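You operate a simulated robot arm through the tools that you are given. There is no shell and no other tool. Be economical: measure what you need, move in short steps, check, and stop when the job is done.

Carry out the task below with a simulated robot arm. There is one attempt and no reset: what you move stays moved.

TASK
Stack the box that says "rings" from the grid of the green mat on top of the box marked "hooks".

It is judged by the outcome, as a careful person would: the job done as asked, and still so three seconds after it is handed in. It fails if anything else is knocked over, pushed out of place, dropped, spilled or broken.

THE ROBOT
A 7-joint arm with a two-finger parallel gripper on a trunk, on a base that drives. Base frame: it is fixed to the floor where the robot stands at the start and does not move with it; the origin is under the middle of the robot, x ahead of it, y to its left, z up. Lengths are in m, angles in degrees, forces in N, time in s.
With the tool pointing down near the work surface it reaches from about 0.34 to 0.76 m from the robot's upright axis, wherever it stands. Its first joint turns from -115.0 to 115.0 degrees. Payload 3.91 kg.
The TCP is the grasp point between the finger pads, 0.03 m short of the fingertips. In the tool frame z runs along the fingers and y along their closing line. The gripper opens to 0.11 m. The fingers are 0.02 m wide and 0.01 m thick; the gripper's body (0.048 by 0.112 m) begins 0.055 m behind the TCP.
Orientation is that of the tool frame in the base frame, as a unit quaternion [x, y, z, w]. With the fingers straight down and closing along the base's y, the tool's x points along the base's -x, its y along +y and its z along -z.

THE INTERFACE
- The arm moves only by the tool move_arm. Its argument "targets" is a list of rows, each an object (a shift or turn left out is 0, a gripper value left out holds the last) with "xyz": the shift along the base's x, y, z in mm, a list of three; "delta_rot": the turn, a rotation vector about the base's x, y, z in degrees, a list of three; "claw": the opening, from 0 (shut) to 1 (fully open). In form: [{"xyz": [dx, dy, dz], "delta_rot": [rx, ry, rz], "claw": claw}, ...]. A call has 1 to 12 rows; each row is the pose to reach, as a shift and turn from the pose commanded when the call began. Rows are played at 5 a second. More than 0.05 m and 8.6 degrees between two rows, or a gripper value outside its range, and nothing of the call is played. A pose out of reach is approached as far as the arm can. The call stops where the force on the tool passes 40 N (or 10 N more than at its start, if that is more) or the arm is blocked; 0.2 s more then pass. The fingers move at their own pace (about 0.108 m/s each) and stop on an object; they squeeze with about 35 N. The grip force told is the motor's: it shows also when the fingers shut on nothing. Time passes only in rows, and 0.2 s behind the last, so rows that repeat a pose let the fingers close. The reply holds the time, the measured pose of the TCP, the force on the tool along the base axes, the opening and the grip force, in the units named above and with some noise.
- Cameras (640 x 400 px; columns grow to the right, rows downward): "scene" is now at [0.017, 0.1233, 1.5678]; the picture's right is [-0.37, -0.93, 0.00], its down [-0.62, 0.24, -0.75] and it looks along [0.69, -0.27, -0.67] (base axes); focal length 258 px, centre (320, 200). "wrist" rides on the gripper at [0.072, 0.017, -0.103] in the tool frame; the picture's right is [-0.23, 0.97, 0.00], its down [-0.76, -0.18, -0.62] and it looks along [-0.61, -0.14, 0.78] (tool axes); focal length 222 px, centre (320, 200). There is no depth. A picture from a camera that has moved, and an enlarged one, comes with that camera's place and axes in the base frame and with its lens.
- get_image(camera): a new picture of that camera. It takes no simulated time.
- lift_body(by): slides the trunk up (or, below 0, down) by that many m; the arm and the scene camera ride with it, the base frame stays. It gives what a move gives, with no picture.
- drive_base(legs): drives the robot by 1 to 6 legs, each [ahead, turn to the left] in m and degrees, along the robot's own axes; the way and the turn of a leg run together, so that a leg with both is an arc; at most 1.5 m and 180 degrees a leg. The arm and the cameras ride along, it lands a little off, and it stops where it bumps. It gives what a move gives.
- head_to(pan, tilt): turns the head with the scene camera to pan (to the left, within 155 degrees either way) and tilt (down, from -29 to 69), counted from straight ahead of the robot. It gives what a move gives.
- zoom(camera, box): a new picture of the part [left, top, right, bottom] of that camera's present view, enlarged. It takes no simulated time.
- close_job(): hands the job in; it is judged then, once.

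Work in short steps. Places have to be worked out from the pictures, the camera data and where the tool is seen: move nearer, look again, correct. Check each grasp and each placing, and mend what went wrong. You have 120 turns and 90 pictures in all, those below and enlarged ones among them. Open the gripper and draw the arm clear of the work before you hand the job in, unless the task says otherwise; then end with one line.

The tools are called as name(argument=value, ...) on one line, values as JSON. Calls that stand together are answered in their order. move_arm: Moves the arm, as the interface text tells. Its arguments: {"type":"object","properties":{"targets":{"type":"array"}},"required":["targets"]} The other tools are called the same way: lift_body (by) slides the trunk up or down; drive_base (legs) drives the base; head_to (pan, tilt) turns the head that bears the scene camera; get_image (camera) takes a picture; zoom (camera, box) takes an enlarged picture of a part of a camera's view; close_job () hands the job in.

At the start:

```text
t: 0.0
ee_pos: [0.5398, 0.0592, 1.196]
tool_rot: [0.001, 1.0, 0.0, -0.001]
wrist_force: [-0.9, 0.3, 0.8]
gripper_width: 0.1101
grasp_force: 0.1
trunk travel left (down, up): [-0.675, 0.315]
robot x, y, heading: [0.002, 0.0005, 0.2]
head pan, tilt: [-21.6, 41.7]
```

scene: 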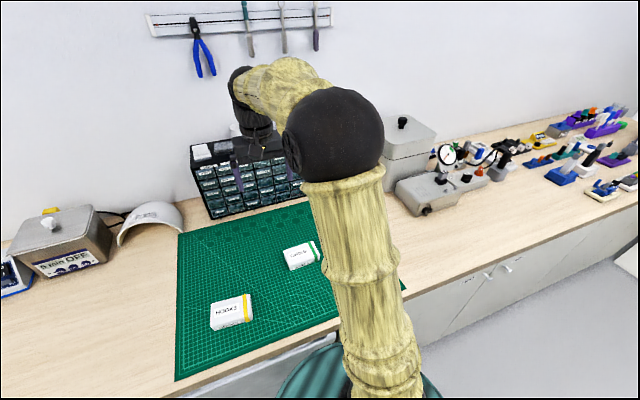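
wrist: 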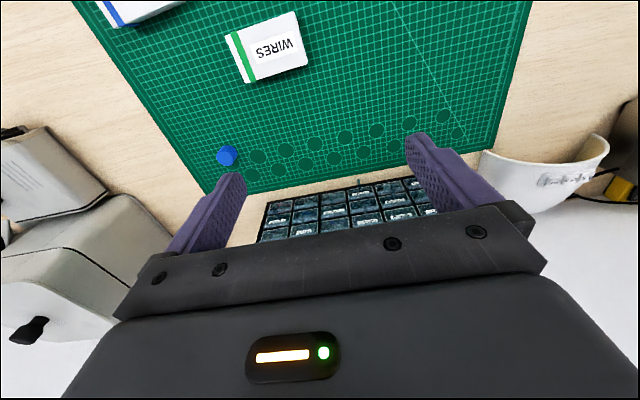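

The scene shows two boxes plus one hidden behind the arm (blue stripe in the wrist view). I zoom to read the labels.

zoom(camera="scene", box=[170, 200, 410, 350])

zoom(camera="wrist", box=[60, 0, 380, 200])

```text
2.67 times, centred on (290, 275) of scene
camera zoom: at [0.017, 0.1233, 1.5678], right [-0.37, -0.93, 0.0], down [-0.62, 0.24, -0.75], along [0.69, -0.27, -0.67], focal length 688 px, centre (400, 0)
```

zoom: 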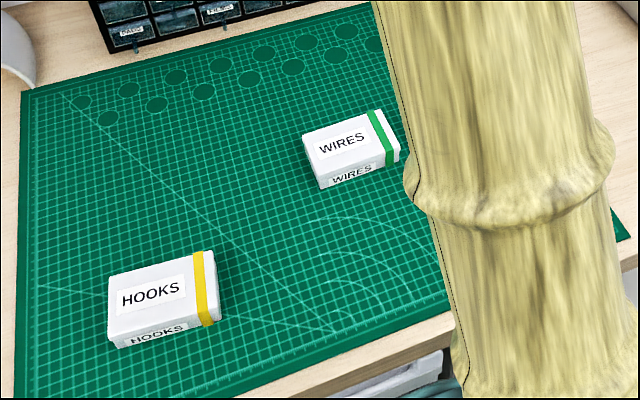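

```text
2.00 times, centred on (220, 100) of wrist
camera zoom: at [0.4683, 0.0772, 1.2982], right [0.23, 0.97, 0.0], down [0.76, -0.18, 0.62], along [0.61, -0.14, -0.78], focal length 444 px, centre (520, 400)
```

zoom: 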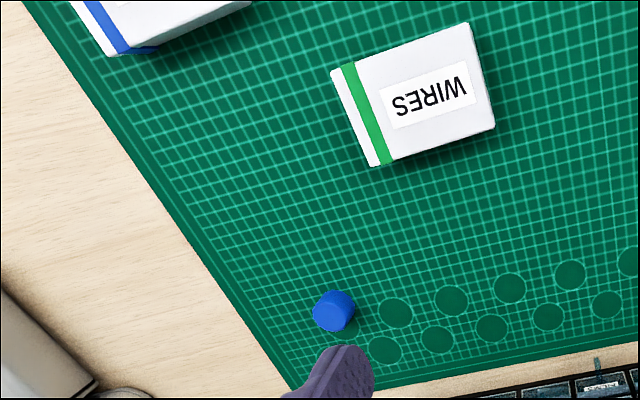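

The blue-striped box near (0.40,-0.13) must be read. I move the wrist back toward the robot and right to see it.

move_arm(targets=[{"xyz": [-30, -30, 10]}, {"xyz": [-60, -60, 20]}, {"xyz": [-90, -90, 30]}, {"xyz": [-120, -110, 40]}])

get_image(camera="wrist")

get_image(camera="scene")

```text
t: 1.0
ee_pos: [0.4199, -0.0506, 1.2357]
tool_rot: [0.001, 1.0, 0.0, 0.001]
wrist_force: [0.2, 0.1, 0.4]
gripper_width: 0.1098
grasp_force: 0.0
trunk travel left (down, up): [-0.675, 0.315]
robot x, y, heading: [0.0012, -0.0018, 0.2]
head pan, tilt: [-21.6, 41.7]
```

```text
85 pictures are left
camera wrist: at [0.3474, -0.034, 1.3398], right [0.23, 0.97, 0.0], down [0.76, -0.18, 0.62], along [0.61, -0.14, -0.78], focal length 222 px, centre (320, 200)
```

wrist: 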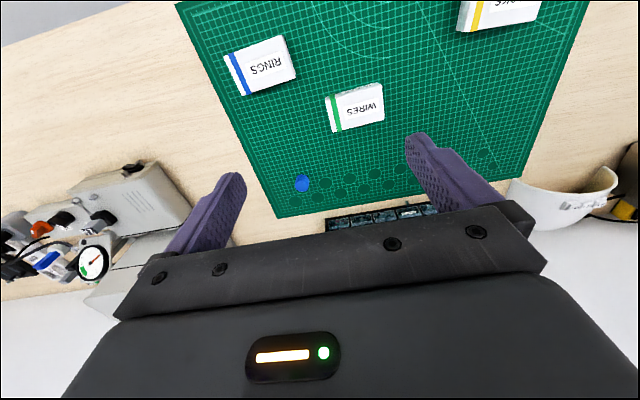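

```text
84 pictures are left
camera scene: at [0.0158, 0.123, 1.5678], right [-0.37, -0.93, 0.0], down [-0.62, 0.24, -0.75], along [0.69, -0.27, -0.66], focal length 258 px, centre (320, 200)
```

scene: 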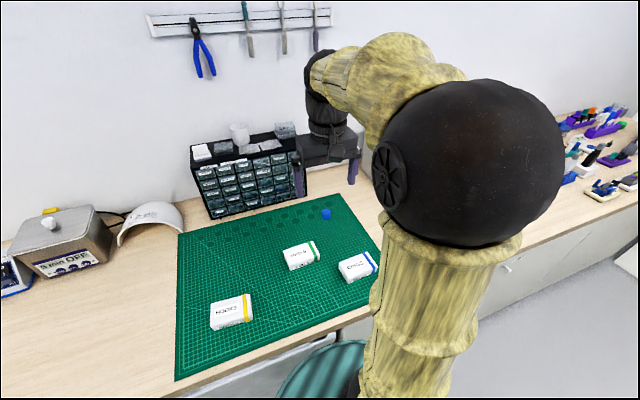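

The blue-striped box says RINGS. I zoom both views to locate corners.

zoom(camera="scene", box=[200, 230, 400, 355])

zoom(camera="wrist", box=[200, 0, 400, 125])

```text
3.20 times, centred on (300, 292) of scene
camera zoom: at [0.0158, 0.123, 1.5678], right [-0.37, -0.93, 0.0], down [-0.62, 0.24, -0.75], along [0.69, -0.27, -0.66], focal length 825 px, centre (384, -96)
```

zoom: 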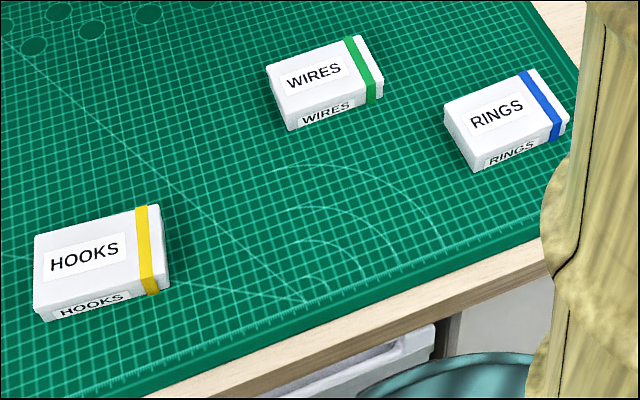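

```text
3.20 times, centred on (300, 62) of wrist
camera zoom: at [0.3474, -0.034, 1.3398], right [0.23, 0.97, 0.0], down [0.76, -0.18, 0.62], along [0.61, -0.14, -0.78], focal length 711 px, centre (384, 640)
```

zoom: 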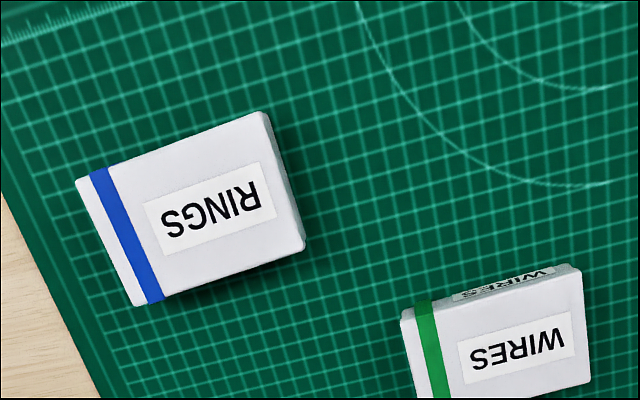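

Rings box: centre about (0.380,-0.137), roughly 96 mm along y by 58 mm along x, turned ~3.5°. I turn the gripper so it closes across the short side and go above it.

move_arm(targets=[{"xyz": [-4, -8, 0], "delta_rot": [0, 0, 8.5]}, {"xyz": [-8, -16, 0], "delta_rot": [0, 0, 17]}, {"xyz": [-12, -24, 0], "delta_rot": [0, 0, 25.5]}, {"xyz": [-16, -32, 0], "delta_rot": [0, 0, 34]}, {"xyz": [-20, -40, 0], "delta_rot": [0, 0, 42.5]}, {"xyz": [-24, -48, 0], "delta_rot": [0, 0, 51]}, {"xyz": [-28, -56, 0], "delta_rot": [0, 0, 59.5]}, {"xyz": [-32, -64, 0], "delta_rot": [0, 0, 68]}, {"xyz": [-36, -72, 0], "delta_rot": [0, 0, 76.5]}, {"xyz": [-40, -80, 0], "delta_rot": [0, 0, 85]}, {"xyz": [-40, -87, 0], "delta_rot": [0, 0, 93.5]}, {"xyz": [-40, -87, 0], "delta_rot": [0, 0, 93.5]}])

get_image(camera="wrist")

get_image(camera="scene")

```text
t: 3.6
ee_pos: [0.3786, -0.1369, 1.234]
tool_rot: [0.729, -0.684, 0.0, 0.0]
wrist_force: [-0.2, 0.2, 0.1]
gripper_width: 0.1098
grasp_force: 0.1
trunk travel left (down, up): [-0.675, 0.315]
robot x, y, heading: [0.0003, -0.0012, 0.1]
head pan, tilt: [-21.6, 41.7]
```

```text
81 pictures are left
camera wrist: at [0.368, -0.2101, 1.3384], right [-0.99, 0.17, 0.0], down [0.13, 0.77, 0.62], along [0.1, 0.61, -0.78], focal length 222 px, centre (320, 200)
```

wrist: 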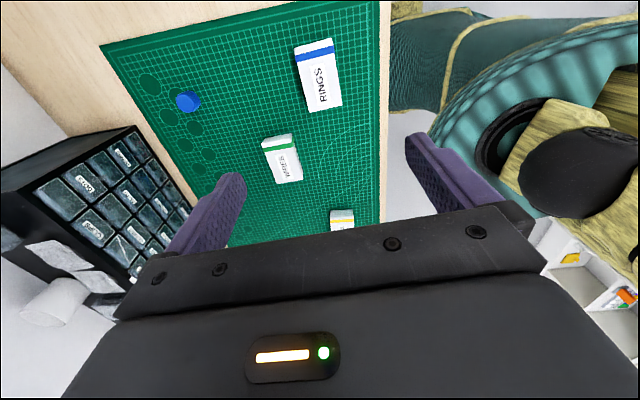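

```text
80 pictures are left
camera scene: at [0.0168, 0.1233, 1.5678], right [-0.37, -0.93, 0.0], down [-0.62, 0.24, -0.75], along [0.69, -0.27, -0.67], focal length 258 px, centre (320, 200)
```

scene: 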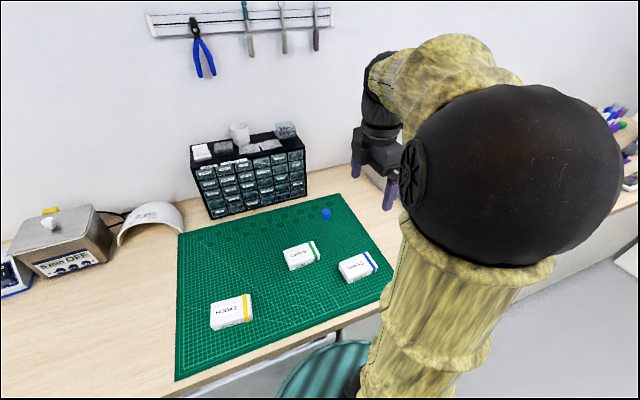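

I zoom to refine the rings box corners from this viewpoint.

zoom(camera="wrist", box=[240, 20, 400, 120])

```text
4.00 times, centred on (320, 70) of wrist
camera zoom: at [0.368, -0.2101, 1.3384], right [-0.99, 0.17, 0.0], down [0.13, 0.77, 0.62], along [0.1, 0.61, -0.78], focal length 888 px, centre (320, 720)
```

zoom: 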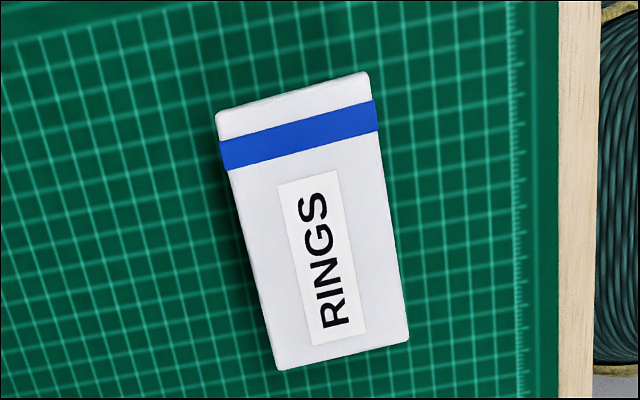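

Rings centre ≈ (0.379,-0.141), turned ~3°. I descend to just above it with the claw open.

move_arm(targets=[{"xyz": [0, -4, -45], "claw": 1}, {"xyz": [0, -4, -90]}, {"xyz": [0, -4, -135]}, {"xyz": [0, -4, -180]}, {"xyz": [0, -4, -215]}, {"xyz": [0, -4, -235]}, {"xyz": [0, -4, -235]}])

get_image(camera="wrist")

get_image(camera="scene")

```text
t: 5.2
ee_pos: [0.3806, -0.1404, 1.0005]
tool_rot: [0.728, -0.685, 0.001, 0.0]
wrist_force: [-0.2, -0.2, 0.0]
gripper_width: 0.11
grasp_force: 0.1
trunk travel left (down, up): [-0.675, 0.315]
robot x, y, heading: [0.0014, -0.0029, -0.1]
head pan, tilt: [-21.6, 41.7]
```

```text
78 pictures are left
camera wrist: at [0.3682, -0.2137, 1.1031], right [-0.99, 0.17, 0.0], down [0.13, 0.77, 0.62], along [0.1, 0.61, -0.78], focal length 222 px, centre (320, 200)
```

wrist: 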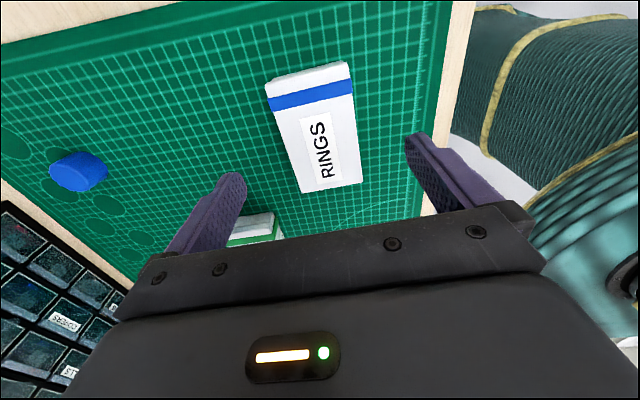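

```text
77 pictures are left
camera scene: at [0.0168, 0.1233, 1.5678], right [-0.37, -0.93, 0.0], down [-0.62, 0.24, -0.75], along [0.69, -0.27, -0.67], focal length 258 px, centre (320, 200)
```

scene: 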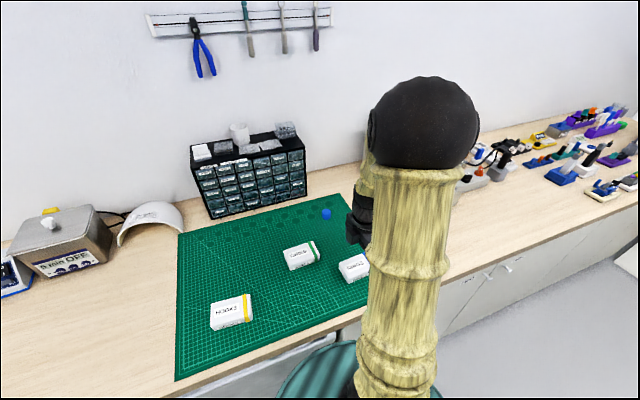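

The box is centred between the fingers. I go down to z≈0.943 (fingertips ≈0.913) and close.

move_arm(targets=[{"xyz": [-1, -1, -25]}, {"xyz": [-1, -1, -45]}, {"xyz": [-1, -1, -57]}, {"xyz": [-1, -1, -57]}])

get_image(camera="wrist")

```text
t: 6.2
ee_pos: [0.3792, -0.1431, 0.9439]
tool_rot: [0.729, -0.685, 0.0, 0.0]
wrist_force: [-0.4, -0.4, -0.2]
gripper_width: 0.1099
grasp_force: 0.0
trunk travel left (down, up): [-0.675, 0.315]
robot x, y, heading: [0.0022, 0.0012, -0.2]
head pan, tilt: [-21.6, 41.7]
```

```text
76 pictures are left
camera wrist: at [0.3672, -0.2153, 1.0462], right [-0.99, 0.17, 0.0], down [0.13, 0.77, 0.62], along [0.1, 0.61, -0.78], focal length 222 px, centre (320, 200)
```

wrist: 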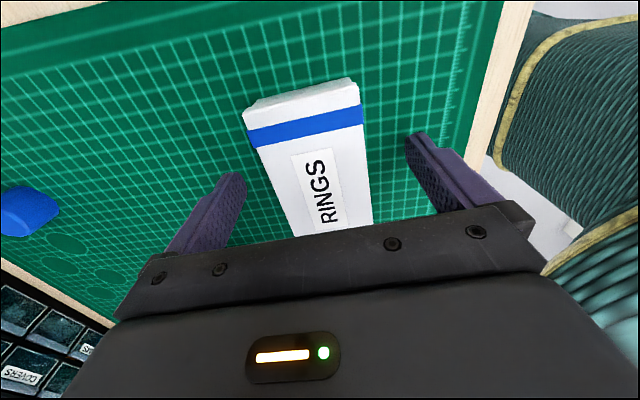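

The box sits between the pads; I close.

move_arm(targets=[{"xyz": [0, 0, -2], "claw": 0.6}, {"xyz": [0, 0, -2], "claw": 0.4}, {"xyz": [0, 0, -2], "claw": 0.4}, {"xyz": [0, 0, -2], "claw": 0.4}])

get_image(camera="wrist")

```text
t: 7.2
ee_pos: [0.3784, -0.1421, 0.9413]
tool_rot: [0.728, -0.685, 0.0, 0.0]
wrist_force: [1.6, -1.0, 4.8]
gripper_width: 0.0591
grasp_force: 35.3
trunk travel left (down, up): [-0.675, 0.315]
robot x, y, heading: [0.0034, -0.002, -0.1]
head pan, tilt: [-21.6, 41.7]
```

```text
75 pictures are left
camera wrist: at [0.3673, -0.215, 1.0448], right [-0.99, 0.17, 0.0], down [0.13, 0.77, 0.62], along [0.1, 0.61, -0.78], focal length 222 px, centre (320, 200)
```

wrist: 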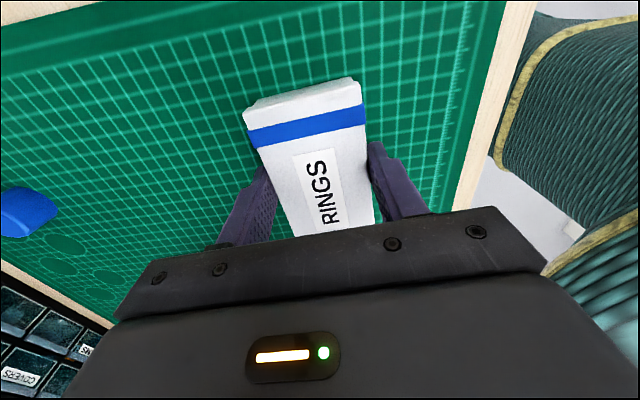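

Gripped at 59 mm. I lift slowly 130 mm and look.

move_arm(targets=[{"xyz": [0, 0, 10], "claw": 0.3}, {"xyz": [0, 0, 30]}, {"xyz": [0, 0, 60]}, {"xyz": [0, 0, 95]}, {"xyz": [0, 0, 130]}, {"xyz": [0, 0, 130]}])

get_image(camera="wrist")

zoom(camera="scene", box=[190, 270, 286, 330])

```text
t: 8.6
ee_pos: [0.3788, -0.1418, 1.0729]
tool_rot: [0.729, -0.685, 0.0, 0.0]
wrist_force: [-0.8, -0.1, -0.2]
gripper_width: 0.059
grasp_force: 35.3
trunk travel left (down, up): [-0.675, 0.315]
robot x, y, heading: [-0.0017, -0.0007, -0.1]
head pan, tilt: [-21.6, 41.7]
```

```text
74 pictures are left
camera wrist: at [0.3666, -0.2152, 1.1751], right [-0.99, 0.17, 0.0], down [0.13, 0.77, 0.62], along [0.1, 0.61, -0.78], focal length 222 px, centre (320, 200)
```

wrist: 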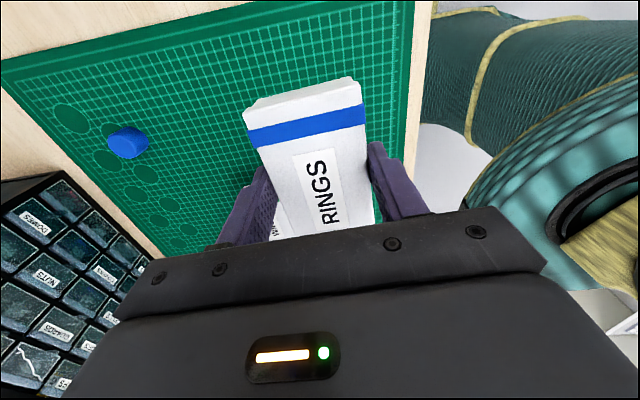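

```text
6.67 times, centred on (238, 300) of scene
camera zoom: at [0.0171, 0.1231, 1.5678], right [-0.37, -0.93, 0.0], down [-0.62, 0.24, -0.75], along [0.69, -0.27, -0.67], focal length 1719 px, centre (867, -467)
```

zoom: 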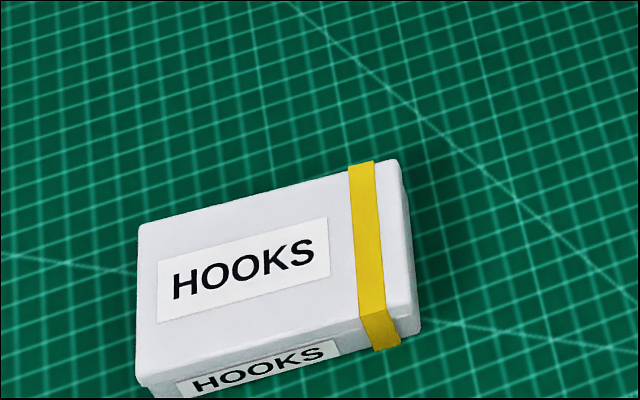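

Hooks from the scene: centre ≈ (0.375,0.218), turned about −6°. I raise and carry the box across (well above WIRES), turning −9°, slightly beyond so the wrist camera sees HOOKS.

move_arm(targets=[{"xyz": [0, 0, 40]}, {"xyz": [0, 15, 80]}, {"xyz": [0, 55, 100]}, {"xyz": [0, 95, 120], "delta_rot": [0, 0, -1]}, {"xyz": [0, 135, 130], "delta_rot": [0, 0, -2]}, {"xyz": [0, 180, 130], "delta_rot": [0, 0, -3]}, {"xyz": [0, 225, 130], "delta_rot": [0, 0, -4]}, {"xyz": [0, 270, 130], "delta_rot": [0, 0, -5]}, {"xyz": [0, 315, 130], "delta_rot": [0, 0, -6]}, {"xyz": [0, 355, 130], "delta_rot": [0, 0, -7]}, {"xyz": [0, 390, 130], "delta_rot": [0, 0, -9]}, {"xyz": [0, 400, 130], "delta_rot": [0, 0, -9]}])

get_image(camera="wrist")

get_image(camera="scene")

```text
t: 11.2
ee_pos: [0.3793, 0.2578, 1.2021]
tool_rot: [-0.672, 0.741, 0.001, -0.001]
wrist_force: [0.4, -0.7, -1.2]
gripper_width: 0.0594
grasp_force: 35.2
trunk travel left (down, up): [-0.675, 0.315]
robot x, y, heading: [-0.0008, -0.0024, -0.2]
head pan, tilt: [-21.6, 41.7]
```

```text
72 pictures are left
camera wrist: at [0.3559, 0.1883, 1.3041], right [-0.95, 0.32, 0.0], down [0.25, 0.74, 0.62], along [0.2, 0.59, -0.78], focal length 222 px, centre (320, 200)
```

wrist: 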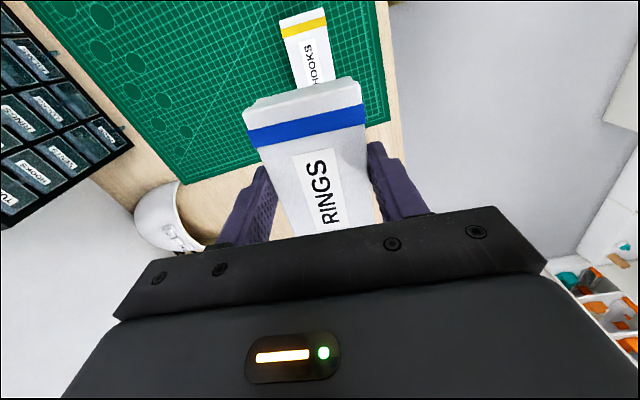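

```text
71 pictures are left
camera scene: at [0.017, 0.1234, 1.5677], right [-0.37, -0.93, 0.0], down [-0.62, 0.24, -0.75], along [0.69, -0.27, -0.67], focal length 258 px, centre (320, 200)
```

scene: 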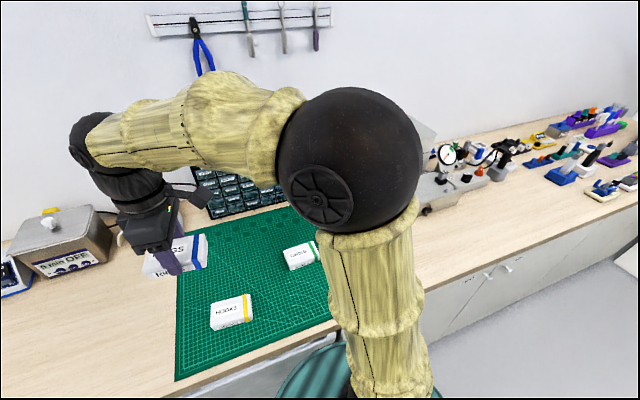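

I zoom the wrist view to measure the HOOKS box and compare its angle with RINGS.

zoom(camera="wrist", box=[220, 0, 412, 120])

```text
3.33 times, centred on (316, 60) of wrist
camera zoom: at [0.3559, 0.1883, 1.3041], right [-0.95, 0.32, 0.0], down [0.25, 0.74, 0.62], along [0.2, 0.59, -0.78], focal length 740 px, centre (333, 667)
```

zoom: 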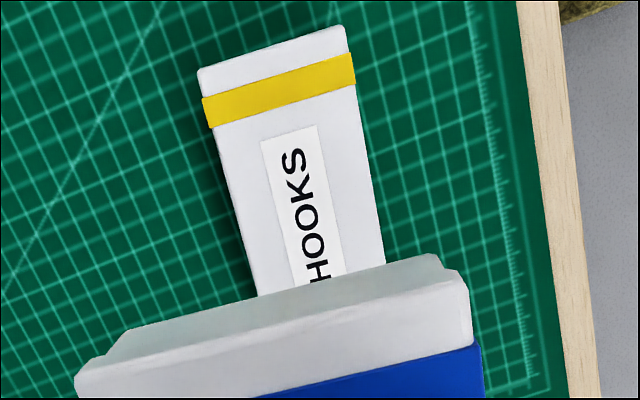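

Hooks centre ≈ (0.380,0.219), yaw −6°, matching the held box. I move over it and descend to about z 0.995.

move_arm(targets=[{"xyz": [1, -39, 0], "delta_rot": [0, 0, -0.4]}, {"xyz": [1, -39, -45], "delta_rot": [0, 0, -0.4]}, {"xyz": [1, -39, -90], "delta_rot": [0, 0, -0.4]}, {"xyz": [1, -39, -130], "delta_rot": [0, 0, -0.4]}, {"xyz": [1, -39, -170], "delta_rot": [0, 0, -0.4]}, {"xyz": [1, -39, -195], "delta_rot": [0, 0, -0.4]}, {"xyz": [1, -39, -207], "delta_rot": [0, 0, -0.4]}, {"xyz": [1, -39, -207], "delta_rot": [0, 0, -0.4]}])

get_image(camera="scene")

get_image(camera="wrist")

zoom(camera="scene", box=[175, 250, 303, 330])

```text
t: 13.0
ee_pos: [0.3799, 0.2184, 0.9944]
tool_rot: [-0.669, 0.743, 0.0, 0.0]
wrist_force: [-0.3, 0.3, -0.4]
gripper_width: 0.0595
grasp_force: 35.5
trunk travel left (down, up): [-0.675, 0.315]
robot x, y, heading: [-0.0011, -0.0015, 0.3]
head pan, tilt: [-21.6, 41.7]
```

```text
69 pictures are left
camera scene: at [0.0169, 0.1233, 1.5678], right [-0.37, -0.93, 0.0], down [-0.62, 0.24, -0.75], along [0.69, -0.27, -0.67], focal length 258 px, centre (320, 200)
```

scene: 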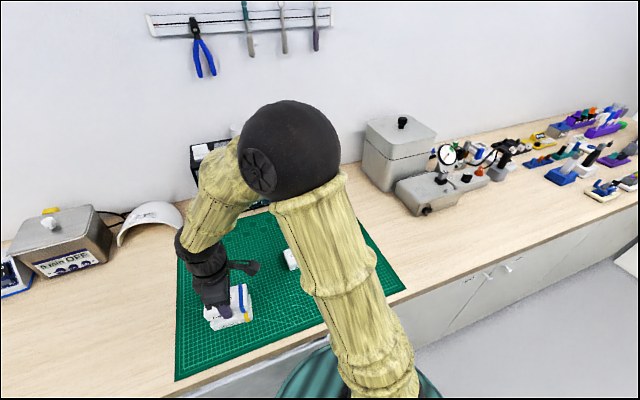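

```text
68 pictures are left
camera wrist: at [0.3566, 0.1483, 1.0974], right [-0.95, 0.33, 0.0], down [0.26, 0.74, 0.62], along [0.2, 0.59, -0.78], focal length 222 px, centre (320, 200)
```

wrist: 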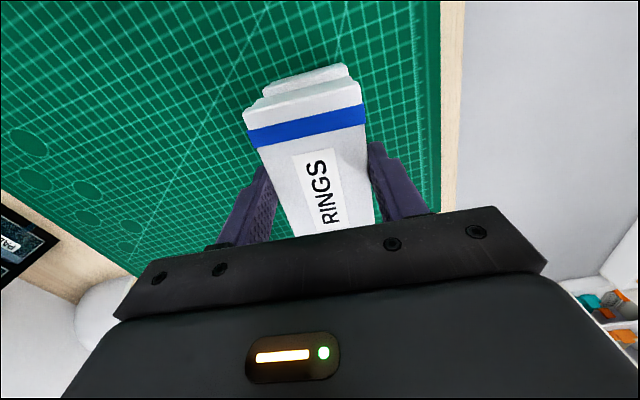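

```text
5.00 times, centred on (239, 290) of scene
camera zoom: at [0.0169, 0.1233, 1.5678], right [-0.37, -0.93, 0.0], down [-0.62, 0.24, -0.75], along [0.69, -0.27, -0.67], focal length 1290 px, centre (725, -250)
```

zoom: 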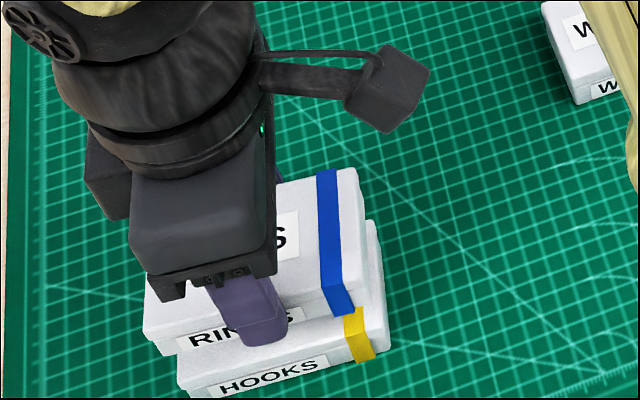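

From the scene the offset fits pure height parallax; I check in the wrist view at higher zoom.

zoom(camera="wrist", box=[224, 50, 384, 150])

```text
4.00 times, centred on (304, 100) of wrist
camera zoom: at [0.3566, 0.1483, 1.0974], right [-0.95, 0.33, 0.0], down [0.26, 0.74, 0.62], along [0.2, 0.59, -0.78], focal length 888 px, centre (384, 600)
```

zoom: 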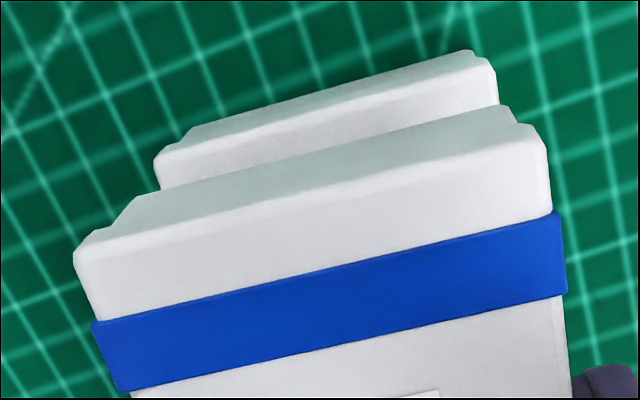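

Computed near corners coincide within ~1 mm. I lower toward contact.

move_arm(targets=[{"xyz": [0, 0, -8]}, {"xyz": [0, 0, -14]}, {"xyz": [0, 0, -17]}, {"xyz": [0, 0, -17]}])

zoom(camera="scene", box=[175, 250, 303, 330])

```text
t: 14.0
ee_pos: [0.382, 0.2179, 0.9779]
tool_rot: [-0.669, 0.743, 0.0, 0.0]
wrist_force: [-0.7, 0.3, -0.9]
gripper_width: 0.059
grasp_force: 34.8
trunk travel left (down, up): [-0.675, 0.315]
robot x, y, heading: [0.0021, 0.0031, 0.0]
head pan, tilt: [-21.6, 41.7]
```

```text
5.00 times, centred on (239, 290) of scene
camera zoom: at [0.017, 0.1234, 1.5677], right [-0.37, -0.93, 0.0], down [-0.62, 0.24, -0.75], along [0.69, -0.27, -0.67], focal length 1290 px, centre (725, -250)
```

zoom: 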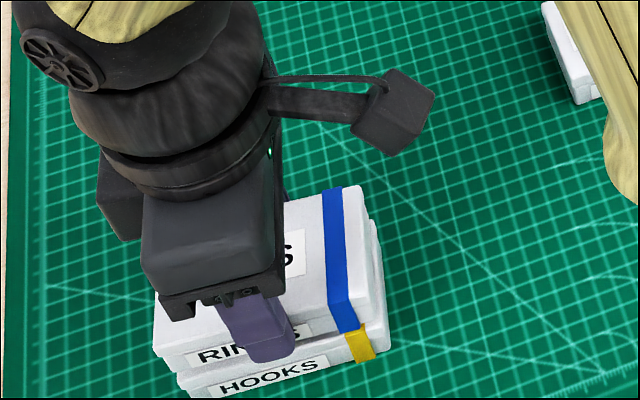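

Still a few mm above; I go on in fine steps.

move_arm(targets=[{"xyz": [0, 0, -1]}, {"xyz": [0, 0, -2]}, {"xyz": [0, 0, -3]}, {"xyz": [0, 0, -4]}])

```text
t: 15.0
ee_pos: [0.3803, 0.2189, 0.973]
tool_rot: [-0.67, 0.743, 0.0, 0.001]
wrist_force: [-0.7, -0.4, -0.6]
gripper_width: 0.0591
grasp_force: 34.8
trunk travel left (down, up): [-0.675, 0.315]
robot x, y, heading: [0.003, 0.0016, 0.0]
head pan, tilt: [-21.6, 41.7]
```

No contact yet; a few more mm.

move_arm(targets=[{"xyz": [0, 0, -1]}, {"xyz": [0, 0, -1]}, {"xyz": [0, 0, -2]}, {"xyz": [0, 0, -2]}])

zoom(camera="scene", box=[200, 285, 264, 325])

```text
t: 16.0
ee_pos: [0.3797, 0.2197, 0.9717]
tool_rot: [-0.67, 0.742, 0.0, 0.001]
wrist_force: [0.8, 0.2, 7.6]
gripper_width: 0.0592
grasp_force: 35.2
trunk travel left (down, up): [-0.675, 0.315]
robot x, y, heading: [0.0002, 0.0038, 0.2]
head pan, tilt: [-21.6, 41.7]
```

```text
10.00 times, centred on (232, 305) of scene
camera zoom: at [0.0166, 0.123, 1.5679], right [-0.37, -0.93, 0.0], down [-0.62, 0.24, -0.75], along [0.69, -0.27, -0.67], focal length 2579 px, centre (1200, -850)
```

zoom: 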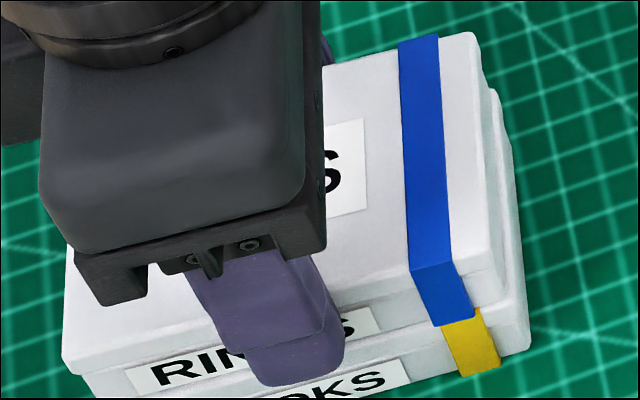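

Contact (7.6 N) at z 0.972, one box height up. I release gently and rise.

move_arm(targets=[{"xyz": [0, 0, 0], "claw": 0.6}, {"xyz": [0, 0, 0], "claw": 0.7}, {"xyz": [0, 0, 0], "claw": 0.85}, {"xyz": [0, 0, 0], "claw": 0.85}])

get_image(camera="wrist")

```text
t: 17.0
ee_pos: [0.3809, 0.2189, 0.9734]
tool_rot: [-0.67, 0.742, -0.001, 0.001]
wrist_force: [0.8, -0.1, -0.1]
gripper_width: 0.0935
grasp_force: 0.1
trunk travel left (down, up): [-0.675, 0.315]
robot x, y, heading: [0.0009, -0.002, 0.0]
head pan, tilt: [-21.6, 41.7]
```

```text
63 pictures are left
camera wrist: at [0.3565, 0.149, 1.0743], right [-0.95, 0.33, 0.0], down [0.26, 0.74, 0.62], along [0.2, 0.59, -0.78], focal length 222 px, centre (320, 200)
```

wrist: 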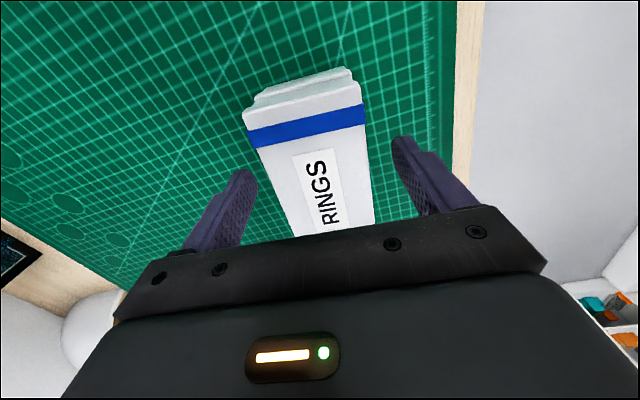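

Released with clearance on both sides. I rise straight up and then back off to the side for a look.

move_arm(targets=[{"xyz": [0, 0, 20]}, {"xyz": [0, 0, 60]}, {"xyz": [0, 0, 100]}, {"xyz": [0, 0, 145]}, {"xyz": [0, 0, 190]}, {"xyz": [10, -45, 215]}, {"xyz": [20, -90, 230]}, {"xyz": [30, -135, 230]}, {"xyz": [40, -180, 230]}, {"xyz": [40, -220, 230]}, {"xyz": [40, -220, 230]}])

get_image(camera="scene")

zoom(camera="scene", box=[190, 260, 286, 320])

```text
refused: row 6 steps farther than a row can; nothing moved
```

```text
62 pictures are left
camera scene: at [0.0169, 0.1233, 1.5678], right [-0.37, -0.93, 0.0], down [-0.62, 0.24, -0.75], along [0.69, -0.27, -0.67], focal length 258 px, centre (320, 200)
```

scene: 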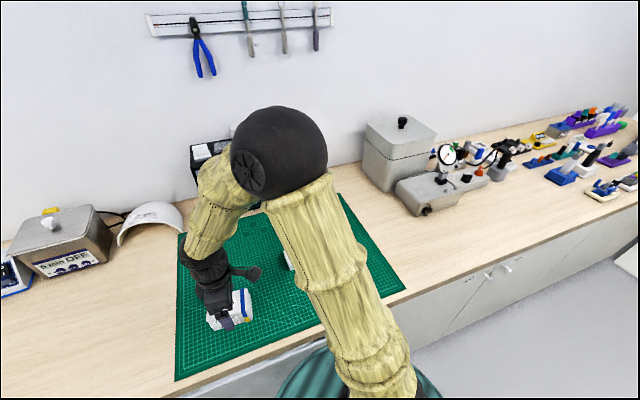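

```text
6.67 times, centred on (238, 290) of scene
camera zoom: at [0.0169, 0.1233, 1.5678], right [-0.37, -0.93, 0.0], down [-0.62, 0.24, -0.75], along [0.69, -0.27, -0.67], focal length 1719 px, centre (867, -400)
```

zoom: 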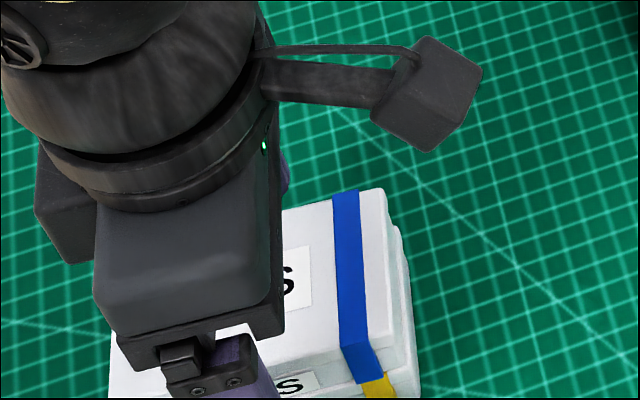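

One step was too long and nothing moved; I repeat with smaller steps.

move_arm(targets=[{"xyz": [0, 0, 20]}, {"xyz": [0, 0, 60]}, {"xyz": [0, 0, 100]}, {"xyz": [0, 0, 145]}, {"xyz": [0, 0, 190]}, {"xyz": [5, -25, 215]}, {"xyz": [15, -65, 225]}, {"xyz": [25, -105, 230]}, {"xyz": [35, -145, 230]}, {"xyz": [40, -185, 230]}, {"xyz": [40, -220, 230]}, {"xyz": [40, -220, 230]}])

get_image(camera="scene")

zoom(camera="scene", box=[190, 270, 286, 330])

```text
t: 19.6
ee_pos: [0.419, 0.0003, 1.2015]
tool_rot: [-0.67, 0.742, 0.0, 0.001]
wrist_force: [-0.1, 0.1, 0.5]
gripper_width: 0.0935
grasp_force: 0.0
trunk travel left (down, up): [-0.675, 0.315]
robot x, y, heading: [0.0029, 0.0003, 0.1]
head pan, tilt: [-21.6, 41.7]
```

```text
60 pictures are left
camera scene: at [0.0169, 0.1234, 1.5677], right [-0.37, -0.93, 0.0], down [-0.62, 0.24, -0.75], along [0.69, -0.27, -0.67], focal length 258 px, centre (320, 200)
```

scene: 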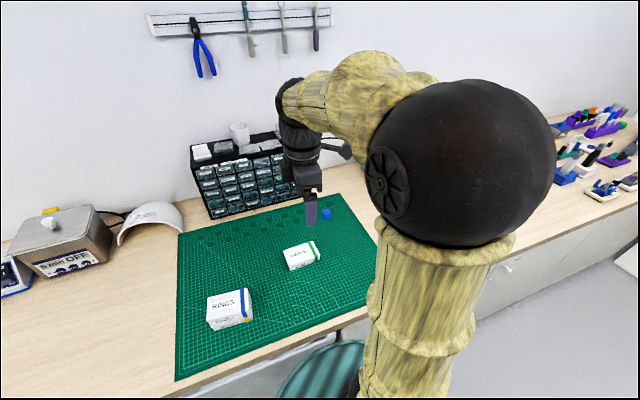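

```text
6.67 times, centred on (238, 300) of scene
camera zoom: at [0.0169, 0.1234, 1.5677], right [-0.37, -0.93, 0.0], down [-0.62, 0.24, -0.75], along [0.69, -0.27, -0.67], focal length 1719 px, centre (867, -467)
```

zoom: 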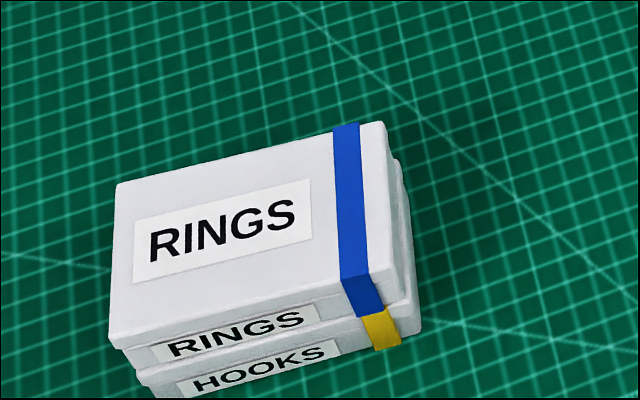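

RINGS sits squarely on HOOKS, which has not moved; the WIRES box and the blue cap are untouched, and the arm is clear. I hand the job in.

close_job()

```text
The job is handed in.
```

The "rings" box is now stacked squarely on top of the "hooks" box. Nothing else on the mat was disturbed, and the arm is open and clear of the work.
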